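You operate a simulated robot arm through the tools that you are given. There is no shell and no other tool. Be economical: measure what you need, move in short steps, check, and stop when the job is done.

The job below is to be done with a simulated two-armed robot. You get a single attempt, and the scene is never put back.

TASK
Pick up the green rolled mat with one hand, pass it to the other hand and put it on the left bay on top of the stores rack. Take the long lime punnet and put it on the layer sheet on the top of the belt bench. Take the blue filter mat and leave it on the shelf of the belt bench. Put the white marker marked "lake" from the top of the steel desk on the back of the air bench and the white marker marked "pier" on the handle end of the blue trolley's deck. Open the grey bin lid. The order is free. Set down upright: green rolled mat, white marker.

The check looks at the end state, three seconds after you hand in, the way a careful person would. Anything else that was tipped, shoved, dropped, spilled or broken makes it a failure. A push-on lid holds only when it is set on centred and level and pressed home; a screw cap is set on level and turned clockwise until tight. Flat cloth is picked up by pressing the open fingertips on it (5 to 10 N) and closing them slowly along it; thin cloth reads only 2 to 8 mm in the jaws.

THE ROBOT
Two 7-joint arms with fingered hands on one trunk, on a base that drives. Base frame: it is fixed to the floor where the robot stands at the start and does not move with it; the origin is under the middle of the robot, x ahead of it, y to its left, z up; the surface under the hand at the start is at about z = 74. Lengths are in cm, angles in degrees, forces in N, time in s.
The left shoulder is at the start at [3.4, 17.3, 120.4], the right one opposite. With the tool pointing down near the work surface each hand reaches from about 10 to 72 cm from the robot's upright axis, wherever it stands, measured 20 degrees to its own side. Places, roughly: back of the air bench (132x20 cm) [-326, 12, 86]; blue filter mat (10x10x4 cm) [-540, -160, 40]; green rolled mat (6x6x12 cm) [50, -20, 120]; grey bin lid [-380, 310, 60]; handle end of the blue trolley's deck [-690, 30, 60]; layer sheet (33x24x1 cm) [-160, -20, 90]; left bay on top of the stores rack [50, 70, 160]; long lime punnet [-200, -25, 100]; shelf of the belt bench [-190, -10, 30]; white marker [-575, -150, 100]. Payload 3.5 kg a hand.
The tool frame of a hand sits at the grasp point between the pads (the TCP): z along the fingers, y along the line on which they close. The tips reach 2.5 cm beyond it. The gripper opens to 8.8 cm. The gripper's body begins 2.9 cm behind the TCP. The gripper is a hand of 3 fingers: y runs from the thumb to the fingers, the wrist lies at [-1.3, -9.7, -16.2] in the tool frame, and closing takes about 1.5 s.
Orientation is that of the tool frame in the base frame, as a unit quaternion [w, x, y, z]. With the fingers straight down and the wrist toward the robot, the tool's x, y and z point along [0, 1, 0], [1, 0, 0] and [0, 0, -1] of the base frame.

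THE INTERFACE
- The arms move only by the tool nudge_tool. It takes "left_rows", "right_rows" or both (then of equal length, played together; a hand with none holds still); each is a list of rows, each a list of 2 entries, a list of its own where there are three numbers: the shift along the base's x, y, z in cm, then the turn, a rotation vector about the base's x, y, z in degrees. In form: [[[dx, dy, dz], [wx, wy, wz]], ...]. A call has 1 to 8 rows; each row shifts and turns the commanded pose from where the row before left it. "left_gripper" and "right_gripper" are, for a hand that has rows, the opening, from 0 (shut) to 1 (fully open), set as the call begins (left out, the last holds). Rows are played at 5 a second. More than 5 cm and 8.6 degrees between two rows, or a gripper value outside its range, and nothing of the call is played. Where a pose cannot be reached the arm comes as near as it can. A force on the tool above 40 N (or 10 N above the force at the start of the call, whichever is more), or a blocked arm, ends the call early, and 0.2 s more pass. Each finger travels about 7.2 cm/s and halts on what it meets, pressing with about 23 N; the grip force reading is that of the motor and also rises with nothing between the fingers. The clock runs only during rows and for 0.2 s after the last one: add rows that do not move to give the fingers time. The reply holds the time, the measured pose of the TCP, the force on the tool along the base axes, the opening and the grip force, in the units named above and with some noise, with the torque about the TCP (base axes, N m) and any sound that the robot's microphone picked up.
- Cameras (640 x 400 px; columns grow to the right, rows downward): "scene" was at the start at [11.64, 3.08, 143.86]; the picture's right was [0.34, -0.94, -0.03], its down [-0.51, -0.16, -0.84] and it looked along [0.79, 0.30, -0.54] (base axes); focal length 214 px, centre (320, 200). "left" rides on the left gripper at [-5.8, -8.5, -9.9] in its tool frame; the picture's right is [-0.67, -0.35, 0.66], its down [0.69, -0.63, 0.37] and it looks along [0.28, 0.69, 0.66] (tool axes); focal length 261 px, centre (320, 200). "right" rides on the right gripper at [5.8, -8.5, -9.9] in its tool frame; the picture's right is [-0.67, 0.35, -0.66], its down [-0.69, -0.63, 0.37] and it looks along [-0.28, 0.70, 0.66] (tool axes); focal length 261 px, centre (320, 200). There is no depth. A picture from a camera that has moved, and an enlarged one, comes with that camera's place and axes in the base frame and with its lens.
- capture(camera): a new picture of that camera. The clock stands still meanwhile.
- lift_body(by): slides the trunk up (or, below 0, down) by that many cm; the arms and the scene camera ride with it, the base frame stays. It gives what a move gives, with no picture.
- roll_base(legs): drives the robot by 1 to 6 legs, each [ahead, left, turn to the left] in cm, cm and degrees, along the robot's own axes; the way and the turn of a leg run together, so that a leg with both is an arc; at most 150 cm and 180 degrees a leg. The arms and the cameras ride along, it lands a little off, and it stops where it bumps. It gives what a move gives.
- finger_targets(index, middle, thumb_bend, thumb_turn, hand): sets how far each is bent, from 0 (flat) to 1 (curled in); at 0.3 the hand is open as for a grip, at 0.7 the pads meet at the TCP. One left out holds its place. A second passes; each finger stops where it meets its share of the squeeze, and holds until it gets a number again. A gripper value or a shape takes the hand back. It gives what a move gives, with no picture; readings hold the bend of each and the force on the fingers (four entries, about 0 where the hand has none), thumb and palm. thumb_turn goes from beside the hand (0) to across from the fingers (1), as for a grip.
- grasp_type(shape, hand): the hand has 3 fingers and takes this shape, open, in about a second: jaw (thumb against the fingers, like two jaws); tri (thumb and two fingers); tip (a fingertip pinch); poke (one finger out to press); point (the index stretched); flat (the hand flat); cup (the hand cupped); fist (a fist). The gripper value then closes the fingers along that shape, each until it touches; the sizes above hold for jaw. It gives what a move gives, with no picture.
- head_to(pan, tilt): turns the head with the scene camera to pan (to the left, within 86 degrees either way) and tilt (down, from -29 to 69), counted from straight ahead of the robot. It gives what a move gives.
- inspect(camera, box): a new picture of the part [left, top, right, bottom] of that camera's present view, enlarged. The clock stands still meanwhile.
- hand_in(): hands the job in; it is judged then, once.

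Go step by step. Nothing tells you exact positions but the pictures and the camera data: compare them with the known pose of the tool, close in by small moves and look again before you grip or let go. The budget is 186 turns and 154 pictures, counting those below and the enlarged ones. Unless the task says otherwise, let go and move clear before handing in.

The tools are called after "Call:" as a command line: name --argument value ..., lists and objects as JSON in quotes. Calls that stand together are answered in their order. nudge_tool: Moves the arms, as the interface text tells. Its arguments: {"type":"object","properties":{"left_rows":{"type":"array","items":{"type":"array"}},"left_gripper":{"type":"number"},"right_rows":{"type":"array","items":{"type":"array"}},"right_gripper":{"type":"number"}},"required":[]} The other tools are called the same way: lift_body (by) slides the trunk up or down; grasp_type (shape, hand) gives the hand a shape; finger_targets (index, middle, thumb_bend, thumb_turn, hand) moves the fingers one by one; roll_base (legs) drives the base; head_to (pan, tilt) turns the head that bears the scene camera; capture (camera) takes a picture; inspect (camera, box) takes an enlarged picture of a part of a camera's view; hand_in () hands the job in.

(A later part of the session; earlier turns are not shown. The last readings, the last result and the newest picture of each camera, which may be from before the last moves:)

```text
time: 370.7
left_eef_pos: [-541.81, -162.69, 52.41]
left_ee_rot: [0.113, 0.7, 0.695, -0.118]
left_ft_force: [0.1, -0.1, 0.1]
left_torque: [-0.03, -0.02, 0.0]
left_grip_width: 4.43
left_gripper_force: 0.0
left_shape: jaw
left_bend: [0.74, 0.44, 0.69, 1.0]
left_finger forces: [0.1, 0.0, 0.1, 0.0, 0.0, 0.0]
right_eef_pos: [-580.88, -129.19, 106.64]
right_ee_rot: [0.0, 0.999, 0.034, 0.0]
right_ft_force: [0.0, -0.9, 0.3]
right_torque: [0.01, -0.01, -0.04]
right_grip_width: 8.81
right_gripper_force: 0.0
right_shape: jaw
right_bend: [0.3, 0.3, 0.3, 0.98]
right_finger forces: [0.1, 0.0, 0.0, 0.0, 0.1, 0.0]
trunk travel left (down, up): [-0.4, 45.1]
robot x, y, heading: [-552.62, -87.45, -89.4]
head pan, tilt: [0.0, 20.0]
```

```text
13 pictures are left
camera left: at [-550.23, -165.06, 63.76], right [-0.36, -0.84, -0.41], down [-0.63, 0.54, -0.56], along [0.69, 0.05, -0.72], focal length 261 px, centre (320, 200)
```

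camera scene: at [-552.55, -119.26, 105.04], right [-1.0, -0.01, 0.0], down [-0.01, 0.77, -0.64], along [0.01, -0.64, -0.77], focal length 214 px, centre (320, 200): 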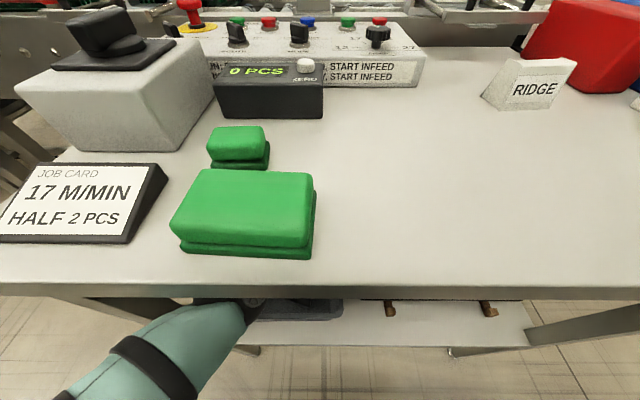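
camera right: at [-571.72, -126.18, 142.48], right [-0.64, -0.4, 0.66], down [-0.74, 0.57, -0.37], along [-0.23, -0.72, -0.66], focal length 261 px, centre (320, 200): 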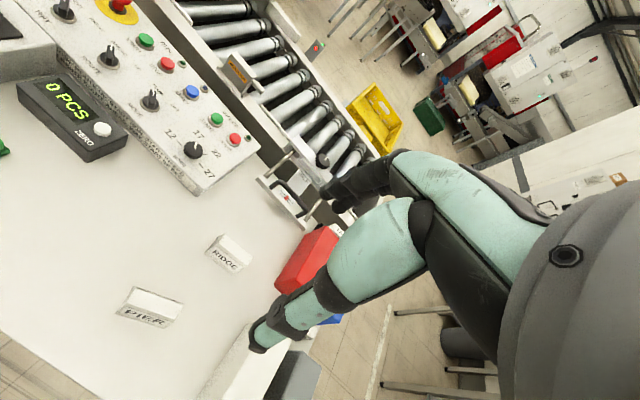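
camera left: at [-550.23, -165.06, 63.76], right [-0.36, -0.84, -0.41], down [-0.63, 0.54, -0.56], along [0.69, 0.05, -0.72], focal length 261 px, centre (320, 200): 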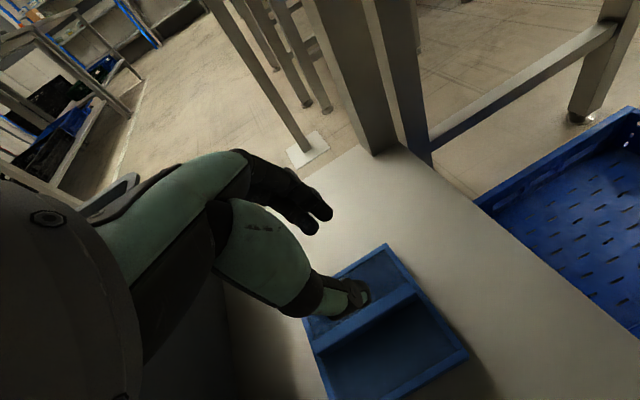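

Call:
roll_base --legs '[[3, 0, 0]]'

Call:
nudge_tool --left_rows '[[[-1.2, 0.3, -1], [0, 0, 0]], [[-1.1, 0.5, -1], [0, 0, 0]], [[0, 0.5, -1], [0, 0, 0]], [[0, 0.5, -1], [0, 0, 0]], [[0, 0.5, -1], [0, 0, 0]]]'

Call:
capture --camera "left"

```text
time: 371.5
left_eef_pos: [-541.8, -165.74, 52.44]
left_ee_rot: [0.113, 0.701, 0.694, -0.118]
left_ft_force: [-0.2, 0.1, -0.3]
left_torque: [0.01, 0.01, 0.01]
left_grip_width: 4.43
left_gripper_force: 0.1
left_shape: jaw
left_bend: [0.74, 0.44, 0.69, 1.0]
left_finger forces: [0.0, 0.1, 0.0, 0.0, 0.0, 0.0]
right_eef_pos: [-580.81, -132.21, 106.73]
right_ee_rot: [0.001, 0.999, 0.034, -0.001]
right_ft_force: [0.3, -0.3, 0.1]
right_torque: [0.01, 0.04, 0.0]
right_grip_width: 8.79
right_gripper_force: 0.0
right_shape: jaw
right_bend: [0.3, 0.3, 0.3, 0.98]
right_finger forces: [0.0, 0.0, 0.0, 0.0, 0.0, 0.1]
trunk travel left (down, up): [-0.4, 45.1]
robot x, y, heading: [-552.56, -90.01, -89.4]
head pan, tilt: [0.0, 20.0]
```

```text
time: 372.7
left_eef_pos: [-543.62, -162.65, 47.59]
left_ee_rot: [0.114, 0.7, 0.695, -0.117]
left_ft_force: [0.0, -0.6, -0.1]
left_torque: [-0.03, -0.02, -0.01]
left_grip_width: 4.42
left_gripper_force: 0.0
left_shape: jaw
left_bend: [0.74, 0.44, 0.69, 1.0]
left_finger forces: [0.0, 0.1, 0.1, 0.0, 0.1, 0.1]
left hand out of reach, approached as far as the arm can: row 1
right_eef_pos: [-580.91, -132.15, 106.66]
right_ee_rot: [0.001, 0.999, 0.034, -0.001]
right_ft_force: [0.7, -0.3, -0.2]
right_torque: [-0.02, 0.0, 0.02]
right_grip_width: 8.78
right_gripper_force: 0.0
right_shape: jaw
right_bend: [0.3, 0.3, 0.3, 0.98]
right_finger forces: [0.1, 0.1, 0.0, 0.0, 0.1, 0.0]
trunk travel left (down, up): [-0.4, 45.1]
robot x, y, heading: [-552.57, -90.01, -89.7]
head pan, tilt: [0.0, 20.0]
```

```text
12 pictures are left
camera left: at [-552.06, -165.02, 59.03], right [-0.36, -0.84, -0.4], down [-0.63, 0.54, -0.56], along [0.69, 0.05, -0.72], focal length 261 px, centre (320, 200)
```

left: 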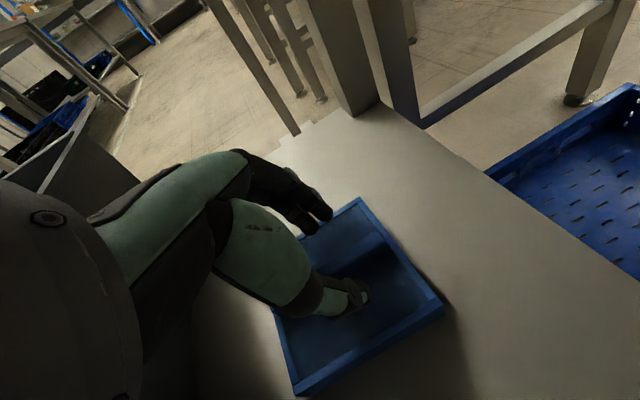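

Call:
nudge_tool --left_rows '[[[-0.2, 0, -1], [0, 0, 0]], [[0, 0, -0.8], [0, 0, 0]], [[0, 0, -0.5], [0, 0, 0]]]'

Call:
nudge_tool --left_rows '[[[0, 0, 0], [0, 0, 0]], [[0, 0, 0], [0, 0, 0]], [[0, 0, 0], [0, 0, 0]], [[0, 0, 0], [0, 0, 0]], [[0, 0, 0], [0, 0, 0]], [[0, 0, 0], [0, 0, 0]]]' --left_gripper 0

```text
time: 373.5
left_eef_pos: [-542.8, -162.27, 46.43]
left_ee_rot: [0.116, 0.7, 0.695, -0.117]
left_ft_force: [0.7, -2.6, 12.3]
left_torque: [-0.04, -0.31, -0.08]
left_grip_width: 4.44
left_gripper_force: 0.1
left_shape: jaw
left_bend: [0.74, 0.44, 0.69, 1.0]
left_finger forces: [0.1, 12.7, 0.1, 0.1, 0.1, 0.0]
left hand out of reach, approached as far as the arm can: row 1, 2
right_eef_pos: [-580.81, -132.0, 106.82]
right_ee_rot: [0.003, 0.999, 0.034, 0.0]
right_ft_force: [-1.0, 0.5, 0.7]
right_torque: [-0.01, 0.04, 0.0]
right_grip_width: 8.79
right_gripper_force: 0.0
right_shape: jaw
right_bend: [0.3, 0.3, 0.3, 0.98]
right_finger forces: [0.0, 0.1, 0.0, 0.0, 0.0, 0.1]
trunk travel left (down, up): [-0.4, 45.1]
robot x, y, heading: [-552.33, -90.25, -89.5]
head pan, tilt: [0.0, 20.0]
```

```text
time: 374.9
left_eef_pos: [-542.95, -161.95, 46.32]
left_ee_rot: [0.113, 0.701, 0.695, -0.117]
left_ft_force: [-5.4, -1.2, 15.9]
left_torque: [-0.04, 0.31, 0.03]
left_grip_width: 1.6
left_gripper_force: 23.2
left_shape: jaw
left_bend: [0.7, 0.55, 0.75, 1.0]
left_finger forces: [16.2, 3.2, 0.1, 0.0, 28.9, 0.1]
right_eef_pos: [-580.86, -132.03, 106.9]
right_ee_rot: [0.001, 0.999, 0.033, -0.001]
right_ft_force: [0.2, -0.6, -0.2]
right_torque: [0.01, -0.01, 0.0]
right_grip_width: 8.79
right_gripper_force: 0.1
right_shape: jaw
right_bend: [0.3, 0.3, 0.3, 0.98]
right_finger forces: [0.0, 0.0, 0.0, 0.0, 0.0, 0.0]
trunk travel left (down, up): [-0.4, 45.1]
robot x, y, heading: [-552.37, -90.31, -89.8]
head pan, tilt: [0.0, 20.0]
```

Fin gripped. Lift a little and check.

Call:
nudge_tool --left_rows '[[[0, 0, 1], [0, 0, 0]], [[0, 0, 1.5], [0, 0, 0]], [[0, 0, 2], [0, 0, 0]], [[0, 0, 2], [0, 0, 0]], [[0, 0, 2], [0, 0, 0]]]'

Call:
capture --camera "left"

```text
time: 376.1
left_eef_pos: [-541.79, -162.44, 54.31]
left_ee_rot: [0.118, 0.697, 0.699, -0.111]
left_ft_force: [0.7, -0.6, -0.3]
left_torque: [0.0, -0.01, -0.05]
left_grip_width: 1.33
left_gripper_force: 23.2
left_shape: jaw
left_bend: [0.7, 0.53, 0.77, 1.0]
left_finger forces: [13.5, 4.3, 0.1, 0.1, 16.7, 0.0]
right_eef_pos: [-580.91, -132.18, 106.8]
right_ee_rot: [0.001, 0.999, 0.033, -0.001]
right_ft_force: [0.0, -0.1, -0.5]
right_torque: [-0.01, -0.02, 0.0]
right_grip_width: 8.78
right_gripper_force: 0.1
right_shape: jaw
right_bend: [0.3, 0.3, 0.3, 0.98]
right_finger forces: [0.0, 0.1, 0.0, 0.0, 0.0, 0.0]
trunk travel left (down, up): [-0.4, 45.1]
robot x, y, heading: [-552.28, -90.69, -89.5]
head pan, tilt: [0.0, 20.0]
```

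```text
11 pictures are left
camera left: at [-550.38, -164.82, 65.62], right [-0.34, -0.85, -0.41], down [-0.62, 0.53, -0.57], along [0.7, 0.06, -0.71], focal length 261 px, centre (320, 200)
```

left: 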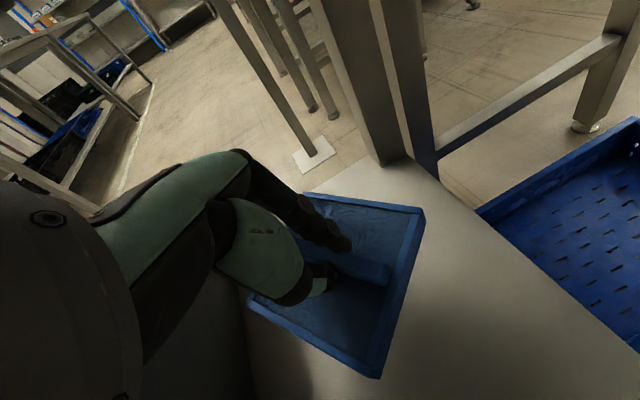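

Lifted. I raise to just below the desk underside and back out.

Call:
nudge_tool --left_rows '[[[0, 0, 2], [0, 0, 0]], [[0, 0, 2], [0, 0, 0]], [[0, 0, 2], [0, 0, 0]], [[0, 0, 2], [0, 0, 0]], [[0, 0, 1.8], [0, 0, 0]]]'

Call:
inspect --camera "left" --box '[200, 120, 460, 400]'

```text
time: 377.5
left_eef_pos: [-537.11, -163.46, 64.6]
left_ee_rot: [0.142, 0.673, 0.719, -0.1]
left_ft_force: [-0.4, -0.1, -0.1]
left_torque: [-0.02, -0.02, 0.02]
left_grip_width: 1.3
left_gripper_force: 23.0
left_shape: jaw
left_bend: [0.7, 0.53, 0.77, 1.0]
left_finger forces: [13.3, 4.5, 0.0, 0.1, 17.2, 0.0]
right_eef_pos: [-580.83, -132.12, 106.7]
right_ee_rot: [0.0, 0.999, 0.032, -0.001]
right_ft_force: [-0.2, 0.0, 0.7]
right_torque: [0.03, -0.02, -0.03]
right_grip_width: 8.79
right_gripper_force: 0.1
right_shape: jaw
right_bend: [0.3, 0.3, 0.3, 0.98]
right_finger forces: [0.0, 0.0, 0.1, 0.1, 0.0, 0.0]
trunk travel left (down, up): [-0.4, 45.1]
robot x, y, heading: [-552.27, -90.54, -89.5]
head pan, tilt: [0.0, 20.0]
stopped in row 5 (left hand): the arm was blocked; the commanded pose is now the measured one
```

```text
1.43 times, centred on (330, 260) of left
camera zoom: at [-546.0, -166.33, 75.61], right [-0.27, -0.87, -0.41], down [-0.64, 0.47, -0.61], along [0.72, 0.1, -0.68], focal length 372 px, centre (306, 114)
```

zoom: 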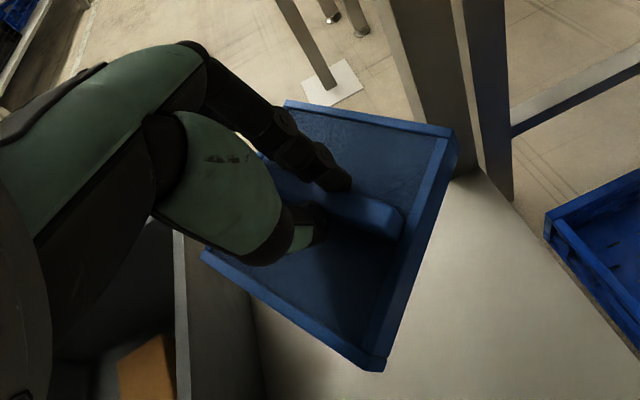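

The arm met resistance and drifted +x, and the mat has turned in the grip; it must stay away from the front leg. I shift right while easing back, then back out.

Call:
roll_base --legs '[[-3, -7, 0], [-10, 0, 0]]'

Call:
capture --camera "left"

```text
time: 379.3
left_eef_pos: [-544.42, -150.39, 64.85]
left_ee_rot: [0.144, 0.672, 0.72, -0.101]
left_ft_force: [-0.8, -0.7, -0.2]
left_torque: [-0.01, 0.0, 0.02]
left_grip_width: 1.28
left_gripper_force: 22.9
left_shape: jaw
left_bend: [0.7, 0.53, 0.77, 1.0]
left_finger forces: [13.5, 4.6, 0.0, 0.0, 17.4, 0.0]
right_eef_pos: [-587.81, -118.99, 106.79]
right_ee_rot: [0.0, 0.999, 0.034, -0.001]
right_ft_force: [-0.5, 0.2, -0.5]
right_torque: [-0.02, -0.01, 0.04]
right_grip_width: 8.8
right_gripper_force: 0.1
right_shape: jaw
right_bend: [0.3, 0.3, 0.3, 0.98]
right_finger forces: [0.0, 0.0, 0.1, 0.1, 0.1, 0.0]
trunk travel left (down, up): [-0.4, 45.1]
robot x, y, heading: [-559.64, -77.06, -89.5]
head pan, tilt: [0.0, 20.0]
```

```text
9 pictures are left
camera left: at [-553.16, -153.13, 75.8], right [-0.27, -0.88, -0.4], down [-0.64, 0.47, -0.61], along [0.72, 0.1, -0.68], focal length 261 px, centre (320, 200)
```

left: 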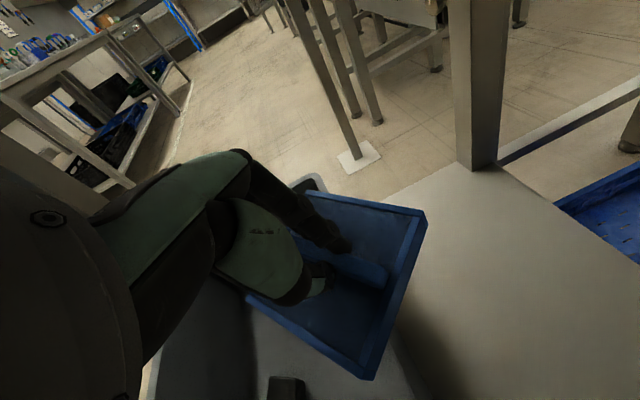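

Clear over the bin with no contact. I back out fully, then raise the trunk.

Call:
roll_base --legs '[[-32, 0, 0], [0, 34, 0], [-20, 0, 0]]'

Call:
lift_body --by 30

```text
time: 384.5
left_eef_pos: [-510.32, -98.02, 64.84]
left_ee_rot: [0.143, 0.675, 0.717, -0.101]
left_ft_force: [-0.4, -0.3, -0.9]
left_torque: [0.01, 0.01, 0.03]
left_grip_width: 1.29
left_gripper_force: 22.3
left_shape: jaw
left_bend: [0.7, 0.53, 0.77, 1.0]
left_finger forces: [13.4, 4.6, 0.0, 0.0, 17.4, 0.1]
right_eef_pos: [-553.76, -66.35, 106.74]
right_ee_rot: [0.0, 1.0, 0.031, -0.001]
right_ft_force: [0.4, 0.2, -0.2]
right_torque: [-0.02, -0.04, 0.01]
right_grip_width: 8.79
right_gripper_force: 0.1
right_shape: jaw
right_bend: [0.3, 0.3, 0.3, 0.98]
right_finger forces: [0.0, 0.0, 0.0, 0.0, 0.0, 0.0]
trunk travel left (down, up): [-0.4, 45.1]
robot x, y, heading: [-525.32, -24.55, -90.0]
head pan, tilt: [0.0, 20.0]
```

```text
time: 387.5
left_eef_pos: [-510.28, -94.23, 116.9]
left_ee_rot: [0.241, 0.647, 0.694, -0.205]
left_ft_force: [0.1, -0.4, -0.6]
left_torque: [0.0, -0.01, 0.04]
left_grip_width: 1.27
left_gripper_force: 23.0
left_shape: jaw
left_bend: [0.7, 0.53, 0.78, 1.0]
left_finger forces: [13.2, 4.6, 0.1, 0.1, 17.6, 0.0]
right_eef_pos: [-553.92, -66.41, 136.78]
right_ee_rot: [0.001, 1.0, 0.031, -0.001]
right_ft_force: [0.1, 0.1, 0.1]
right_torque: [0.01, -0.01, 0.04]
right_grip_width: 8.78
right_gripper_force: 0.1
right_shape: jaw
right_bend: [0.3, 0.3, 0.3, 0.98]
right_finger forces: [0.1, 0.0, 0.0, 0.0, 0.0, 0.0]
trunk travel left (down, up): [-30.4, 15.1]
robot x, y, heading: [-525.16, -24.52, -90.4]
head pan, tilt: [0.0, 20.0]
```

The mat is carried. I turn around and drive back to the belt bench, staying well in the aisle.

Call:
roll_base --legs '[[0, 0, 180], [-79, 0, 0], [0, -150, 0], [0, -150, 0]]'

Call:
head_to --pan 0 --tilt 38

Call:
capture --camera "scene"

```text
time: 399.1
left_eef_pos: [-540.34, -33.3, 116.9]
left_ee_rot: [-0.201, 0.704, -0.635, -0.244]
left_ft_force: [0.4, -0.3, -1.0]
left_torque: [-0.01, -0.01, 0.02]
left_grip_width: 1.28
left_gripper_force: 23.1
left_shape: jaw
left_bend: [0.7, 0.53, 0.78, 1.0]
left_finger forces: [12.4, 4.3, 0.0, 0.1, 17.0, 0.0]
right_eef_pos: [-495.94, -59.92, 136.83]
right_ee_rot: [0.001, -0.045, 0.999, 0.003]
right_ft_force: [-0.5, 0.5, 0.4]
right_torque: [0.0, 0.0, 0.01]
right_grip_width: 8.79
right_gripper_force: 0.1
right_shape: jaw
right_bend: [0.3, 0.3, 0.3, 0.98]
right_finger forces: [0.0, 0.0, 0.0, 0.1, 0.0, 0.0]
trunk travel left (down, up): [-30.4, 15.1]
robot x, y, heading: [-522.93, -102.28, 91.8]
head pan, tilt: [0.0, 20.0]
stopped in leg 2: the robot was blocked; the commanded pose is now the measured one
```

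```text
time: 399.9
left_eef_pos: [-540.29, -33.1, 116.85]
left_ee_rot: [-0.201, 0.704, -0.636, -0.244]
left_ft_force: [0.8, 0.0, -0.4]
left_torque: [0.0, 0.01, 0.0]
left_grip_width: 1.27
left_gripper_force: 22.9
left_shape: jaw
left_bend: [0.7, 0.53, 0.78, 1.0]
left_finger forces: [12.4, 4.4, 0.0, 0.0, 17.0, 0.1]
right_eef_pos: [-495.85, -59.58, 136.66]
right_ee_rot: [0.001, -0.046, 0.999, 0.002]
right_ft_force: [0.4, -0.9, 0.3]
right_torque: [-0.02, -0.02, -0.03]
right_grip_width: 8.8
right_gripper_force: 0.1
right_shape: jaw
right_bend: [0.3, 0.3, 0.3, 0.98]
right_finger forces: [0.0, 0.1, 0.0, 0.0, 0.0, 0.0]
trunk travel left (down, up): [-30.4, 15.1]
robot x, y, heading: [-523.03, -102.21, 91.8]
head pan, tilt: [0.0, 38.0]
```

```text
8 pictures are left
camera scene: at [-523.68, -91.2, 144.71], right [1.0, 0.03, 0.0], down [0.02, -0.66, -0.75], along [-0.02, 0.75, -0.66], focal length 214 px, centre (320, 200)
```

scene: 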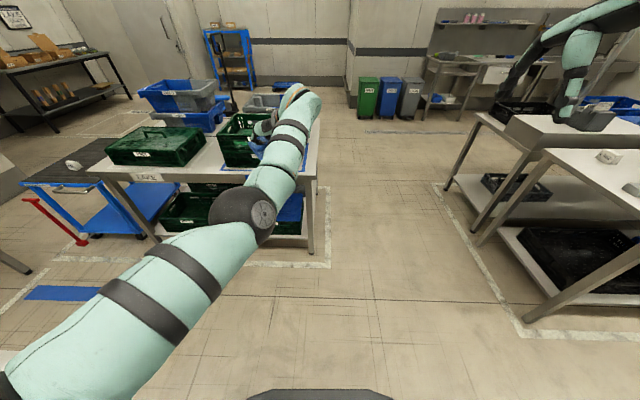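

The base touched the desk behind; I move off it and continue along the aisle to the belt bench.

Call:
roll_base --legs '[[3, -10, -1.8], [0, -145, 0], [0, -145, 0]]'

Call:
lift_body --by -14

Call:
head_to --pan 0 --tilt 30

Call:
capture --camera "scene"

```text
time: 414.8
left_eef_pos: [-233.75, -33.55, 116.73]
left_ee_rot: [-0.208, 0.685, -0.657, -0.237]
left_ft_force: [-0.6, -0.6, -0.3]
left_torque: [-0.01, 0.03, 0.05]
left_grip_width: 1.27
left_gripper_force: 22.8
left_shape: jaw
left_bend: [0.7, 0.53, 0.78, 1.0]
left_finger forces: [12.5, 4.4, 0.1, 0.1, 17.0, 0.0]
right_eef_pos: [-191.08, -62.5, 136.77]
right_ee_rot: [0.001, -0.015, 1.0, 0.001]
right_ft_force: [-0.5, 0.1, 0.0]
right_torque: [-0.01, 0.03, 0.01]
right_grip_width: 8.77
right_gripper_force: 0.0
right_shape: jaw
right_bend: [0.3, 0.3, 0.3, 0.98]
right_finger forces: [0.0, 0.0, 0.1, 0.0, 0.1, 0.0]
trunk travel left (down, up): [-30.4, 15.1]
robot x, y, heading: [-220.77, -103.33, 88.6]
head pan, tilt: [0.0, 38.0]
```

```text
time: 416.4
left_eef_pos: [-235.85, -33.42, 102.83]
left_ee_rot: [-0.201, 0.695, -0.645, -0.247]
left_ft_force: [-0.5, -0.1, -0.6]
left_torque: [-0.01, -0.03, 0.02]
left_grip_width: 1.24
left_gripper_force: 23.4
left_shape: jaw
left_bend: [0.7, 0.53, 0.78, 1.0]
left_finger forces: [12.5, 4.6, 0.0, 0.0, 17.2, 0.1]
right_eef_pos: [-191.09, -62.66, 122.81]
right_ee_rot: [0.001, -0.016, 1.0, 0.001]
right_ft_force: [-0.1, -0.1, -0.7]
right_torque: [0.03, -0.01, 0.0]
right_grip_width: 8.8
right_gripper_force: 0.0
right_shape: jaw
right_bend: [0.3, 0.3, 0.3, 0.98]
right_finger forces: [0.0, 0.0, 0.0, 0.0, 0.0, 0.0]
trunk travel left (down, up): [-16.4, 29.1]
robot x, y, heading: [-220.54, -103.47, 88.5]
head pan, tilt: [0.0, 38.0]
```

```text
time: 417.1
left_eef_pos: [-235.88, -33.14, 103.02]
left_ee_rot: [-0.203, 0.696, -0.644, -0.245]
left_ft_force: [-0.4, 0.6, 0.2]
left_torque: [0.03, 0.01, -0.03]
left_grip_width: 1.29
left_gripper_force: 23.1
left_shape: jaw
left_bend: [0.7, 0.53, 0.78, 1.0]
left_finger forces: [12.5, 4.6, 0.0, 0.0, 17.2, 0.0]
right_eef_pos: [-191.06, -62.67, 122.57]
right_ee_rot: [0.0, -0.016, 1.0, 0.001]
right_ft_force: [-0.6, 0.3, 0.3]
right_torque: [-0.02, 0.0, 0.02]
right_grip_width: 8.77
right_gripper_force: 0.0
right_shape: jaw
right_bend: [0.3, 0.3, 0.3, 0.98]
right_finger forces: [0.0, 0.1, 0.0, 0.1, 0.1, 0.1]
trunk travel left (down, up): [-16.4, 29.1]
robot x, y, heading: [-220.77, -103.27, 88.4]
head pan, tilt: [0.0, 30.0]
```

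```text
7 pictures are left
camera scene: at [-220.45, -83.76, 129.02], right [1.0, -0.03, 0.0], down [-0.02, -0.68, -0.73], along [0.02, 0.73, -0.68], focal length 214 px, centre (320, 200)
```

scene: 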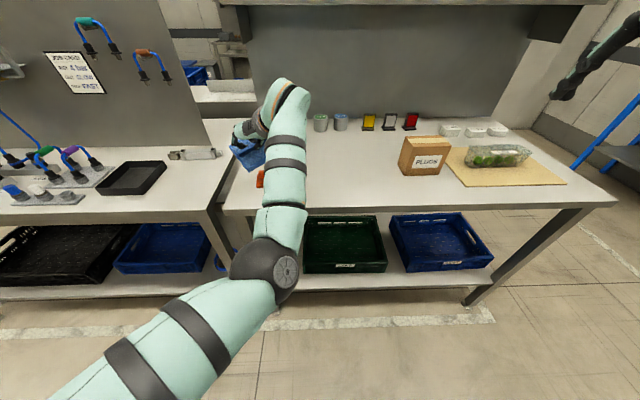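

West of the green crate there is ≈20 cm of free shelf (x -248..-228). I reposition so the left hand hangs to the left at closer range, level the mat, and lower in front of the bench.

Call:
roll_base --legs '[[-8, -24, 1.5]]'

Call:
nudge_tool --left_rows '[[[-2, -2, 0], [-6, 0, 0]], [[-3, -2, 0], [-6, 0, 0]], [[-3, -2, 0], [-5, 0, 0]], [[-4, -2, 0], [0, 0, 0]], [[-4, -2, 0], [0, 0, 0]], [[-4, -1, 0], [0, 0, 0]], [[-4, 0, 0], [0, 0, 0]]]'

Call:
lift_body --by -16

```text
time: 419.0
left_eef_pos: [-213.84, -42.1, 103.31]
left_ee_rot: [-0.202, 0.705, -0.633, -0.249]
left_ft_force: [-1.5, 0.0, 0.2]
left_torque: [0.02, 0.04, 0.01]
left_grip_width: 1.29
left_gripper_force: 22.6
left_shape: jaw
left_bend: [0.7, 0.53, 0.78, 1.0]
left_finger forces: [12.5, 4.5, 0.1, 0.0, 17.3, 0.0]
right_eef_pos: [-168.12, -70.13, 122.73]
right_ee_rot: [0.0, -0.03, 1.0, 0.001]
right_ft_force: [-0.5, 0.1, 1.1]
right_torque: [0.0, 0.0, -0.01]
right_grip_width: 8.77
right_gripper_force: 0.1
right_shape: jaw
right_bend: [0.3, 0.3, 0.3, 0.98]
right_finger forces: [0.0, 0.0, 0.1, 0.1, 0.1, 0.0]
trunk travel left (down, up): [-16.4, 29.1]
robot x, y, heading: [-196.53, -111.61, 89.9]
head pan, tilt: [0.0, 30.0]
```

```text
time: 420.6
left_eef_pos: [-237.76, -52.82, 103.28]
left_ee_rot: [-0.096, 0.726, -0.663, -0.153]
left_ft_force: [-1.0, 0.4, -0.3]
left_torque: [-0.02, -0.02, 0.01]
left_grip_width: 1.27
left_gripper_force: 22.9
left_shape: jaw
left_bend: [0.7, 0.53, 0.78, 1.0]
left_finger forces: [12.4, 5.1, 0.0, 0.0, 17.5, 0.1]
right_eef_pos: [-168.22, -70.15, 122.76]
right_ee_rot: [0.001, -0.03, 1.0, 0.001]
right_ft_force: [-0.7, -0.5, -1.0]
right_torque: [-0.01, -0.04, 0.03]
right_grip_width: 8.77
right_gripper_force: 0.1
right_shape: jaw
right_bend: [0.3, 0.3, 0.3, 0.98]
right_finger forces: [0.2, 0.1, 0.0, 0.0, 0.0, 0.1]
trunk travel left (down, up): [-16.4, 29.1]
robot x, y, heading: [-196.67, -112.08, 90.1]
head pan, tilt: [0.0, 30.0]
```

```text
time: 422.4
left_eef_pos: [-237.83, -53.18, 87.46]
left_ee_rot: [-0.093, 0.727, -0.663, -0.155]
left_ft_force: [0.8, 0.4, 0.5]
left_torque: [-0.02, -0.01, 0.0]
left_grip_width: 1.27
left_gripper_force: 22.8
left_shape: jaw
left_bend: [0.7, 0.53, 0.78, 1.0]
left_finger forces: [12.5, 5.2, 0.0, 0.0, 17.6, 0.0]
right_eef_pos: [-168.1, -70.24, 106.79]
right_ee_rot: [0.001, -0.029, 1.0, 0.001]
right_ft_force: [-0.4, -0.5, -0.1]
right_torque: [0.03, 0.01, -0.02]
right_grip_width: 8.78
right_gripper_force: 0.2
right_shape: jaw
right_bend: [0.3, 0.3, 0.3, 0.98]
right_finger forces: [0.0, 0.0, 0.1, 0.0, 0.0, 0.1]
trunk travel left (down, up): [-0.4, 45.1]
robot x, y, heading: [-196.59, -112.09, 90.3]
head pan, tilt: [0.0, 30.0]
```

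Call:
nudge_tool --left_rows '[[[0, 0, -4], [0, 0, 0]], [[0, 0, -4], [0, 0, 0]], [[0, 0, -4], [0, 0, 0]], [[0, 0, -4], [0, 0, 0]], [[0, 0, -4], [0, 0, 0]], [[0, 0, -4], [0, 0, 0]], [[0, 0, -4], [0, 0, 0]]]'

Call:
capture --camera "left"

```text
time: 424.2
left_eef_pos: [-241.49, -53.71, 61.04]
left_ee_rot: [-0.086, 0.743, -0.639, -0.181]
left_ft_force: [0.4, -0.5, -1.3]
left_torque: [0.01, -0.03, 0.01]
left_grip_width: 1.24
left_gripper_force: 22.8
left_shape: jaw
left_bend: [0.7, 0.52, 0.78, 1.0]
left_finger forces: [12.2, 6.0, 0.0, 0.0, 18.3, 0.0]
right_eef_pos: [-168.06, -70.15, 106.75]
right_ee_rot: [0.001, -0.029, 1.0, 0.001]
right_ft_force: [0.1, -0.2, 0.7]
right_torque: [0.01, -0.02, -0.01]
right_grip_width: 8.79
right_gripper_force: 0.0
right_shape: jaw
right_bend: [0.3, 0.3, 0.3, 0.98]
right_finger forces: [0.0, 0.0, 0.0, 0.0, 0.1, 0.0]
trunk travel left (down, up): [-0.4, 45.1]
robot x, y, heading: [-196.6, -111.98, 90.0]
head pan, tilt: [0.0, 30.0]
stopped in row 7 (left hand): the arm was blocked; the commanded pose is now the measured one
```

```text
6 pictures are left
camera left: at [-232.3, -50.56, 71.68], right [0.16, 0.91, -0.39], down [0.64, -0.39, -0.66], along [-0.75, -0.14, -0.64], focal length 261 px, centre (320, 200)
```

left: 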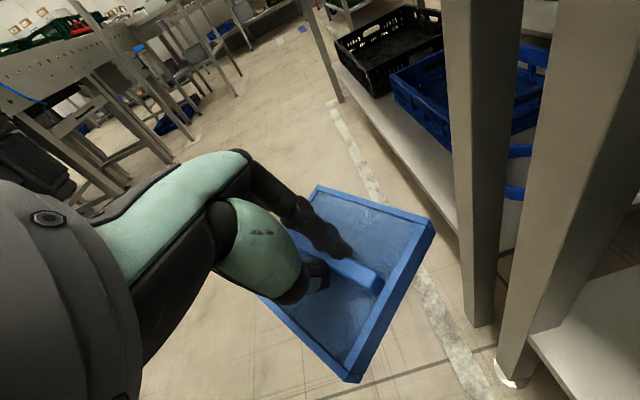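

The elbow limits lowering here and the mat hangs diamond-wise. I enter above the shelf right of the leg (mat well above the crates), extend the arm, and re-centre the base so the arm can go lower.

Call:
roll_base --legs '[[0, -9, 0], [9, 0, 0]]'

Call:
nudge_tool --left_rows '[[[0, 2.5, 0], [0, 0, 0]], [[0, 2.5, 0], [0, 0, 0]], [[0, 2.5, 0], [0, 0, 0]], [[0, 2.5, 0], [0, 0, 0]], [[0, 2.5, 0], [0, 0, 0]], [[0, 2.5, 0], [0, 0, 0]], [[0, 2.5, 0], [0, 0, 0]]]'

Call:
nudge_tool --left_rows '[[[3, 0, 0], [0, 0, 0]], [[3, 0, 0], [0, 0, 0]], [[3, 0, 0], [0, 0, 0]], [[3, 0, 0], [0, 0, 0]], [[3, 0, 0], [0, 0, 0]], [[3, 0, 0], [0, 0, 0]], [[3, 0, 0], [0, 0, 0]], [[3, 0, 0], [0, 0, 0]]]'

```text
time: 426.0
left_eef_pos: [-232.38, -44.68, 61.07]
left_ee_rot: [-0.086, 0.743, -0.639, -0.181]
left_ft_force: [-0.4, -0.6, 0.3]
left_torque: [-0.01, -0.02, 0.0]
left_grip_width: 1.24
left_gripper_force: 22.4
left_shape: jaw
left_bend: [0.7, 0.52, 0.78, 1.0]
left_finger forces: [12.2, 6.0, 0.0, 0.0, 18.2, 0.0]
right_eef_pos: [-158.98, -60.87, 106.62]
right_ee_rot: [0.001, -0.03, 1.0, 0.001]
right_ft_force: [-0.3, 0.9, -0.8]
right_torque: [-0.05, 0.0, 0.0]
right_grip_width: 8.79
right_gripper_force: 0.1
right_shape: jaw
right_bend: [0.3, 0.3, 0.3, 0.98]
right_finger forces: [0.1, 0.0, 0.1, 0.1, 0.1, 0.0]
trunk travel left (down, up): [-0.4, 45.1]
robot x, y, heading: [-187.62, -102.42, 90.0]
head pan, tilt: [0.0, 30.0]
```

```text
time: 427.6
left_eef_pos: [-232.39, -27.03, 61.08]
left_ee_rot: [-0.084, 0.743, -0.639, -0.181]
left_ft_force: [-0.3, 0.0, -0.7]
left_torque: [0.03, -0.03, -0.02]
left_grip_width: 1.26
left_gripper_force: 23.0
left_shape: jaw
left_bend: [0.7, 0.52, 0.78, 1.0]
left_finger forces: [12.1, 6.0, 0.0, 0.0, 18.2, 0.0]
right_eef_pos: [-158.95, -61.02, 106.65]
right_ee_rot: [0.001, -0.031, 1.0, 0.0]
right_ft_force: [0.4, 0.6, 0.5]
right_torque: [0.02, 0.01, -0.01]
right_grip_width: 8.78
right_gripper_force: 0.0
right_shape: jaw
right_bend: [0.3, 0.3, 0.3, 0.98]
right_finger forces: [0.0, 0.0, 0.1, 0.0, 0.0, 0.0]
trunk travel left (down, up): [-0.4, 45.1]
robot x, y, heading: [-187.26, -102.52, 90.3]
head pan, tilt: [0.0, 30.0]
```

```text
time: 429.4
left_eef_pos: [-208.47, -26.94, 61.1]
left_ee_rot: [-0.085, 0.743, -0.64, -0.18]
left_ft_force: [-0.1, 0.1, -0.9]
left_torque: [-0.02, 0.02, -0.03]
left_grip_width: 1.22
left_gripper_force: 22.5
left_shape: jaw
left_bend: [0.7, 0.52, 0.78, 1.0]
left_finger forces: [12.0, 6.2, 0.0, 0.0, 18.4, 0.1]
right_eef_pos: [-158.83, -61.11, 106.73]
right_ee_rot: [0.001, -0.032, 1.0, 0.001]
right_ft_force: [0.5, 0.9, 0.0]
right_torque: [-0.01, -0.02, 0.01]
right_grip_width: 8.77
right_gripper_force: 0.1
right_shape: jaw
right_bend: [0.3, 0.3, 0.3, 0.98]
right_finger forces: [0.0, 0.0, 0.0, 0.1, 0.0, 0.0]
trunk travel left (down, up): [-0.4, 45.1]
robot x, y, heading: [-187.62, -102.32, 89.9]
head pan, tilt: [0.0, 30.0]
```

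Call:
roll_base --legs '[[0, 26.5, 0]]'

Call:
nudge_tool --left_rows '[[[0, 0, -3], [0, 0, 0]], [[0, 0, -3], [0, 0, 0]], [[0, 0, -3], [0, 0, 0]], [[0, 0, -3], [0, 0, 0]], [[0, 0, -3], [0, 0, 0]]]'

Call:
capture --camera "left"

```text
time: 431.3
left_eef_pos: [-234.65, -27.1, 61.01]
left_ee_rot: [-0.086, 0.742, -0.641, -0.179]
left_ft_force: [-0.6, -0.2, -0.3]
left_torque: [-0.04, -0.03, -0.01]
left_grip_width: 1.24
left_gripper_force: 22.9
left_shape: jaw
left_bend: [0.7, 0.52, 0.78, 1.0]
left_finger forces: [12.0, 6.2, 0.0, 0.0, 18.3, 0.1]
right_eef_pos: [-185.27, -61.2, 106.78]
right_ee_rot: [0.0, -0.028, 1.0, 0.002]
right_ft_force: [-0.5, -0.8, 0.9]
right_torque: [-0.02, -0.05, 0.02]
right_grip_width: 8.81
right_gripper_force: 0.0
right_shape: jaw
right_bend: [0.3, 0.3, 0.3, 0.98]
right_finger forces: [0.0, 0.1, 0.0, 0.0, 0.1, 0.1]
trunk travel left (down, up): [-0.4, 45.1]
robot x, y, heading: [-213.78, -102.76, 89.9]
head pan, tilt: [0.0, 30.0]
```

```text
time: 432.5
left_eef_pos: [-234.77, -27.64, 49.15]
left_ee_rot: [-0.085, 0.741, -0.641, -0.181]
left_ft_force: [0.3, 0.6, -0.3]
left_torque: [0.0, -0.03, 0.0]
left_grip_width: 1.24
left_gripper_force: 23.1
left_shape: jaw
left_bend: [0.7, 0.52, 0.79, 1.0]
left_finger forces: [12.0, 6.2, 0.0, 0.1, 18.2, 0.0]
left hand out of reach, approached as far as the arm can: row 4, 5
right_eef_pos: [-185.13, -61.09, 106.7]
right_ee_rot: [0.001, -0.029, 1.0, 0.001]
right_ft_force: [0.6, -0.3, -0.6]
right_torque: [-0.01, -0.01, 0.01]
right_grip_width: 8.8
right_gripper_force: 0.1
right_shape: jaw
right_bend: [0.3, 0.3, 0.3, 0.98]
right_finger forces: [0.1, 0.1, 0.0, 0.0, 0.0, 0.1]
trunk travel left (down, up): [-0.4, 45.1]
robot x, y, heading: [-213.43, -102.8, 90.2]
head pan, tilt: [0.0, 30.0]
```

```text
5 pictures are left
camera left: at [-225.55, -24.52, 59.64], right [0.16, 0.91, -0.39], down [0.64, -0.39, -0.66], along [-0.75, -0.14, -0.64], focal length 261 px, centre (320, 200)
```

left: 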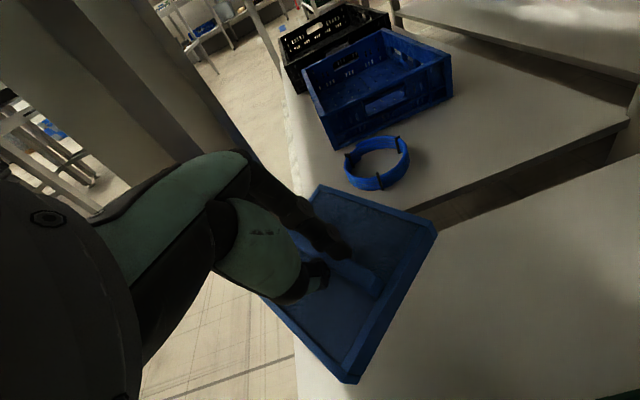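

Call:
roll_base --legs '[[7, 0, 0]]'

Call:
nudge_tool --left_rows '[[[0, -1, -1], [0, 0, 0]], [[0, -1.3, -1.5], [0, 0, 0]], [[0, -1.3, -1.5], [0, 0, 0]], [[0, -1.3, -1.5], [0, 0, 0]], [[0, -1.3, -1.5], [0, 0, 0]]]'

Call:
roll_base --legs '[[6, 0, 0]]'

Call:
nudge_tool --left_rows '[[[0, -1.3, -0.8], [0, 0, 0]], [[0, -1.3, -0.8], [0, 0, 0]], [[0, -1.3, -0.8], [0, 0, 0]], [[0, -1.3, -0.5], [0, 0, 0]]]'

```text
time: 433.5
left_eef_pos: [-234.92, -20.51, 48.97]
left_ee_rot: [-0.085, 0.742, -0.64, -0.179]
left_ft_force: [0.9, 0.3, -0.9]
left_torque: [-0.02, 0.02, -0.01]
left_grip_width: 1.22
left_gripper_force: 22.9
left_shape: jaw
left_bend: [0.7, 0.52, 0.79, 1.0]
left_finger forces: [12.0, 6.2, 0.0, 0.0, 18.3, 0.0]
right_eef_pos: [-185.22, -54.0, 106.6]
right_ee_rot: [0.001, -0.029, 1.0, 0.0]
right_ft_force: [-0.2, 0.3, -0.4]
right_torque: [-0.01, 0.02, -0.02]
right_grip_width: 8.76
right_gripper_force: 0.2
right_shape: jaw
right_bend: [0.3, 0.3, 0.3, 0.98]
right_finger forces: [0.0, 0.0, 0.1, 0.0, 0.1, 0.1]
trunk travel left (down, up): [-0.4, 45.1]
robot x, y, heading: [-213.96, -95.85, 89.8]
head pan, tilt: [0.0, 30.0]
```

```text
time: 434.7
left_eef_pos: [-234.42, -25.56, 41.27]
left_ee_rot: [-0.085, 0.742, -0.64, -0.18]
left_ft_force: [-0.4, -0.1, -1.7]
left_torque: [-0.03, -0.01, 0.0]
left_grip_width: 1.22
left_gripper_force: 23.1
left_shape: jaw
left_bend: [0.7, 0.52, 0.79, 1.0]
left_finger forces: [12.0, 6.3, 0.0, 0.0, 18.5, 0.0]
left hand out of reach, approached as far as the arm can: row 1, 2, 3, 5
right_eef_pos: [-185.22, -53.92, 106.69]
right_ee_rot: [0.0, -0.029, 1.0, 0.0]
right_ft_force: [0.7, 0.0, -1.1]
right_torque: [-0.01, 0.01, 0.01]
right_grip_width: 8.78
right_gripper_force: 0.0
right_shape: jaw
right_bend: [0.3, 0.3, 0.3, 0.98]
right_finger forces: [0.0, 0.1, 0.0, 0.0, 0.0, 0.0]
trunk travel left (down, up): [-0.4, 45.1]
robot x, y, heading: [-213.85, -95.16, 89.8]
head pan, tilt: [0.0, 30.0]
```

```text
time: 435.7
left_eef_pos: [-234.34, -19.64, 41.2]
left_ee_rot: [-0.085, 0.743, -0.64, -0.18]
left_ft_force: [-0.3, 0.5, -0.9]
left_torque: [0.0, -0.01, 0.0]
left_grip_width: 1.21
left_gripper_force: 22.9
left_shape: jaw
left_bend: [0.7, 0.52, 0.79, 1.0]
left_finger forces: [12.1, 6.3, 0.0, 0.1, 18.3, 0.0]
right_eef_pos: [-185.22, -47.96, 106.6]
right_ee_rot: [0.001, -0.028, 1.0, 0.0]
right_ft_force: [-0.9, -0.5, -0.6]
right_torque: [-0.01, -0.02, -0.01]
right_grip_width: 8.8
right_gripper_force: 0.0
right_shape: jaw
right_bend: [0.3, 0.3, 0.3, 0.98]
right_finger forces: [0.1, 0.1, 0.1, 0.0, 0.1, 0.1]
trunk travel left (down, up): [-0.4, 45.1]
robot x, y, heading: [-213.8, -89.74, 90.2]
head pan, tilt: [0.0, 30.0]
```

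```text
time: 436.7
left_eef_pos: [-234.86, -21.47, 38.44]
left_ee_rot: [-0.084, 0.742, -0.64, -0.182]
left_ft_force: [-0.2, 0.4, -0.2]
left_torque: [-0.02, -0.03, 0.0]
left_grip_width: 1.24
left_gripper_force: 23.1
left_shape: jaw
left_bend: [0.7, 0.52, 0.79, 1.0]
left_finger forces: [12.0, 6.6, 0.0, 0.0, 18.4, 0.1]
left hand out of reach, approached as far as the arm can: row 1, 2, 3, 4
right_eef_pos: [-185.27, -48.02, 106.7]
right_ee_rot: [0.0, -0.028, 1.0, 0.002]
right_ft_force: [0.0, 0.3, 0.9]
right_torque: [0.0, 0.01, 0.03]
right_grip_width: 8.82
right_gripper_force: 0.1
right_shape: jaw
right_bend: [0.3, 0.3, 0.3, 0.98]
right_finger forces: [0.0, 0.1, 0.0, 0.0, 0.1, 0.1]
trunk travel left (down, up): [-0.4, 45.1]
robot x, y, heading: [-213.84, -89.64, 90.0]
head pan, tilt: [0.0, 30.0]
```

Call:
roll_base --legs '[[4, 0, 0]]'

Call:
nudge_tool --left_rows '[[[0, -1.2, -0.7], [0, 0, 0]], [[0, -1.2, -0.7], [0, 0, 0]], [[0, -1.2, -0.6], [0, 0, 0]]]'

```text
time: 437.6
left_eef_pos: [-234.85, -17.36, 38.23]
left_ee_rot: [-0.084, 0.742, -0.64, -0.18]
left_ft_force: [0.1, -0.5, -1.3]
left_torque: [0.01, -0.01, 0.01]
left_grip_width: 1.24
left_gripper_force: 23.6
left_shape: jaw
left_bend: [0.7, 0.52, 0.79, 1.0]
left_finger forces: [12.1, 6.6, 0.0, 0.1, 18.7, 0.0]
right_eef_pos: [-185.28, -43.78, 106.67]
right_ee_rot: [0.0, -0.03, 1.0, 0.0]
right_ft_force: [0.6, 0.8, -1.0]
right_torque: [0.0, 0.03, -0.02]
right_grip_width: 8.76
right_gripper_force: 0.0
right_shape: jaw
right_bend: [0.3, 0.3, 0.3, 0.98]
right_finger forces: [0.1, 0.0, 0.0, 0.0, 0.0, 0.1]
trunk travel left (down, up): [-0.4, 45.1]
robot x, y, heading: [-214.02, -85.35, 89.8]
head pan, tilt: [0.0, 30.0]
```

```text
time: 438.4
left_eef_pos: [-234.89, -19.69, 35.63]
left_ee_rot: [-0.085, 0.742, -0.64, -0.181]
left_ft_force: [0.1, -0.4, 0.1]
left_torque: [0.0, 0.0, -0.01]
left_grip_width: 1.19
left_gripper_force: 23.5
left_shape: jaw
left_bend: [0.7, 0.52, 0.79, 1.0]
left_finger forces: [12.2, 6.5, 0.0, 0.0, 18.7, 0.1]
left hand out of reach, approached as far as the arm can: row 1, 2, 3
right_eef_pos: [-185.12, -43.94, 106.78]
right_ee_rot: [0.002, -0.029, 1.0, 0.001]
right_ft_force: [0.0, -0.4, 0.3]
right_torque: [-0.01, 0.03, 0.03]
right_grip_width: 8.77
right_gripper_force: 0.1
right_shape: jaw
right_bend: [0.3, 0.3, 0.3, 0.98]
right_finger forces: [0.0, 0.0, 0.0, 0.0, 0.0, 0.0]
trunk travel left (down, up): [-0.4, 45.1]
robot x, y, heading: [-213.77, -85.75, 90.1]
head pan, tilt: [0.0, 30.0]
```

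Call:
roll_base --legs '[[3, 0, 0]]'

Call:
nudge_tool --left_rows '[[[0, -1, -0.6], [0, 0, 0]], [[0, -1, -0.6], [0, 0, 0]], [[0, -1, -0.6], [0, 0, 0]]]'

Call:
capture --camera "left"

```text
time: 439.2
left_eef_pos: [-234.84, -16.58, 35.57]
left_ee_rot: [-0.085, 0.742, -0.64, -0.18]
left_ft_force: [-0.5, 0.0, -1.1]
left_torque: [-0.04, -0.02, 0.01]
left_grip_width: 1.23
left_gripper_force: 22.9
left_shape: jaw
left_bend: [0.7, 0.52, 0.79, 1.0]
left_finger forces: [12.1, 6.8, 0.0, 0.1, 18.8, 0.0]
right_eef_pos: [-185.15, -40.99, 106.64]
right_ee_rot: [0.001, -0.029, 1.0, 0.0]
right_ft_force: [-0.3, 0.3, 0.1]
right_torque: [0.0, 0.01, -0.01]
right_grip_width: 8.79
right_gripper_force: 0.1
right_shape: jaw
right_bend: [0.3, 0.3, 0.3, 0.98]
right_finger forces: [0.1, 0.0, 0.0, 0.1, 0.0, 0.0]
trunk travel left (down, up): [-0.4, 45.1]
robot x, y, heading: [-213.67, -82.62, 89.6]
head pan, tilt: [0.0, 30.0]
```

```text
time: 439.9
left_eef_pos: [-234.91, -18.1, 34.53]
left_ee_rot: [-0.087, 0.742, -0.638, -0.188]
left_ft_force: [-6.4, -3.3, 26.4]
left_torque: [-0.88, -2.67, -0.52]
left_grip_width: 1.27
left_gripper_force: 22.8
left_shape: jaw
left_bend: [0.7, 0.52, 0.8, 1.0]
left_finger forces: [13.5, 8.1, 0.0, 0.0, 20.3, 0.0]
left hand out of reach, approached as far as the arm can: row 1, 2
right_eef_pos: [-185.11, -41.34, 106.81]
right_ee_rot: [0.001, -0.028, 1.0, 0.003]
right_ft_force: [0.5, 0.1, 1.2]
right_torque: [0.0, 0.0, -0.04]
right_grip_width: 8.81
right_gripper_force: 0.0
right_shape: jaw
right_bend: [0.3, 0.3, 0.3, 0.98]
right_finger forces: [0.0, 0.0, 0.1, 0.0, 0.1, 0.0]
trunk travel left (down, up): [-0.4, 45.1]
robot x, y, heading: [-213.66, -82.71, 89.9]
head pan, tilt: [0.0, 30.0]
stopped in row 3 (left hand): the force on the tool passed its limit at 45 N (the readings are from after the stop); the commanded pose is now the measured one
```

```text
4 pictures are left
camera left: at [-225.66, -14.97, 45.09], right [0.16, 0.91, -0.38], down [0.63, -0.38, -0.67], along [-0.76, -0.14, -0.64], focal length 261 px, centre (320, 200)
```

left: 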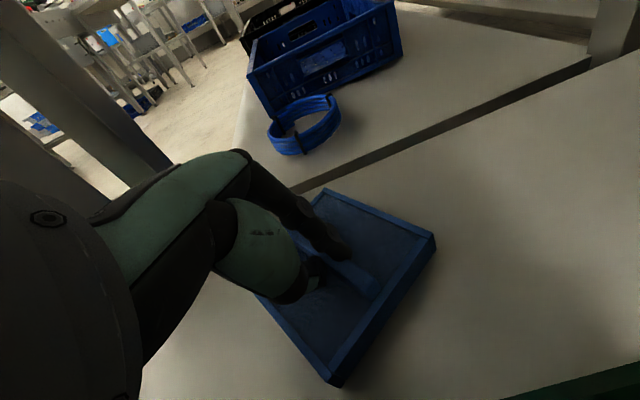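

The mat rests on the shelf. I relax and release, then retreat upward.

Call:
nudge_tool --left_rows '[[[0.3, 0, 0.4], [0, 0, 0]], [[0.2, 0, 0.2], [0, 0, 0]]]'

Call:
nudge_tool --left_rows '[[[0, 0, 0], [0, 0, 0]], [[0, 0, 0], [0, 0, 0]], [[0, 0, 0], [0, 0, 0]], [[0, 0, 0], [0, 0, 0]], [[0, 0, 0], [0, 0, 0]]]' --left_gripper 0.5

Call:
nudge_tool --left_rows '[[[0, 0, 1.5], [0, 0, 0]], [[0, 0, 2], [0, 0, 0]], [[0, 0, 3], [0, 0, 0]], [[0, 0, 3], [0, 0, 0]], [[0, 0, 3], [0, 0, 0]], [[0, 0, 3], [0, 0, 0]], [[0, 0, 3], [0, 0, 0]], [[0, 0, 3], [0, 0, 0]]]'

Call:
capture --camera "left"

```text
time: 440.5
left_eef_pos: [-234.5, -18.07, 34.54]
left_ee_rot: [-0.086, 0.741, -0.64, -0.184]
left_ft_force: [-2.4, -0.6, 1.7]
left_torque: [-0.05, -0.22, -0.15]
left_grip_width: 1.24
left_gripper_force: 23.0
left_shape: jaw
left_bend: [0.7, 0.52, 0.8, 1.0]
left_finger forces: [11.9, 9.1, 0.0, 0.1, 19.7, 0.0]
right_eef_pos: [-185.35, -40.94, 106.63]
right_ee_rot: [0.002, -0.029, 1.0, 0.001]
right_ft_force: [-0.9, -0.4, -0.5]
right_torque: [0.02, 0.0, 0.01]
right_grip_width: 8.8
right_gripper_force: 0.1
right_shape: jaw
right_bend: [0.3, 0.3, 0.3, 0.98]
right_finger forces: [0.0, 0.0, 0.0, 0.1, 0.0, 0.1]
trunk travel left (down, up): [-0.4, 45.1]
robot x, y, heading: [-214.0, -82.82, 90.0]
head pan, tilt: [0.0, 30.0]
```

```text
time: 441.7
left_eef_pos: [-234.39, -18.03, 34.74]
left_ee_rot: [-0.086, 0.742, -0.639, -0.184]
left_ft_force: [0.0, -0.5, 0.4]
left_torque: [-0.01, -0.05, 0.01]
left_grip_width: 4.37
left_gripper_force: 0.1
left_shape: jaw
left_bend: [0.74, 0.45, 0.7, 1.0]
left_finger forces: [0.1, 0.0, 0.1, 0.0, 0.0, 0.0]
right_eef_pos: [-185.27, -40.97, 106.65]
right_ee_rot: [0.001, -0.029, 1.0, 0.001]
right_ft_force: [0.7, 0.2, 0.6]
right_torque: [0.0, -0.01, 0.0]
right_grip_width: 8.76
right_gripper_force: 0.0
right_shape: jaw
right_bend: [0.3, 0.3, 0.3, 0.98]
right_finger forces: [0.1, 0.0, 0.0, 0.0, 0.1, 0.2]
trunk travel left (down, up): [-0.4, 45.1]
robot x, y, heading: [-213.83, -82.62, 90.1]
head pan, tilt: [0.0, 30.0]
```

```text
time: 443.7
left_eef_pos: [-238.59, -17.05, 57.48]
left_ee_rot: [-0.07, 0.75, -0.621, -0.218]
left_ft_force: [0.2, 0.4, 0.8]
left_torque: [-0.02, -0.01, 0.0]
left_grip_width: 4.37
left_gripper_force: 0.2
left_shape: jaw
left_bend: [0.74, 0.45, 0.7, 1.0]
left_finger forces: [0.1, 0.1, 0.0, 0.0, 0.0, 0.0]
right_eef_pos: [-185.21, -41.01, 106.65]
right_ee_rot: [0.001, -0.029, 1.0, 0.001]
right_ft_force: [-0.2, -0.7, 0.4]
right_torque: [0.01, 0.02, 0.0]
right_grip_width: 8.79
right_gripper_force: 0.0
right_shape: jaw
right_bend: [0.3, 0.3, 0.3, 0.98]
right_finger forces: [0.1, 0.0, 0.1, 0.0, 0.1, 0.0]
trunk travel left (down, up): [-0.4, 45.1]
robot x, y, heading: [-213.9, -82.9, 90.1]
head pan, tilt: [0.0, 30.0]
stopped in row 8 (left hand): the arm was blocked; the commanded pose is now the measured one
```

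```text
3 pictures are left
camera left: at [-228.95, -13.79, 67.43], right [0.09, 0.93, -0.37], down [0.61, -0.34, -0.72], along [-0.79, -0.16, -0.59], focal length 261 px, centre (320, 200)
```

left: 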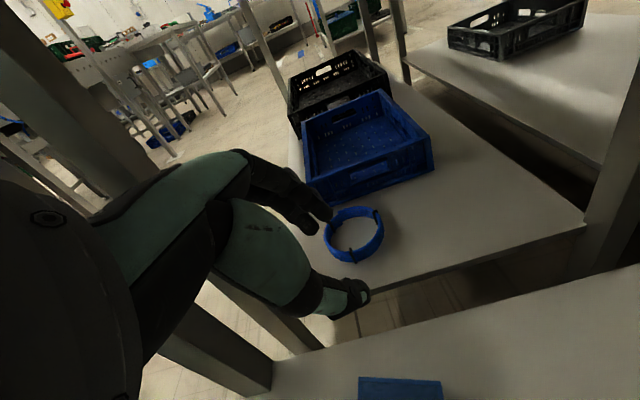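

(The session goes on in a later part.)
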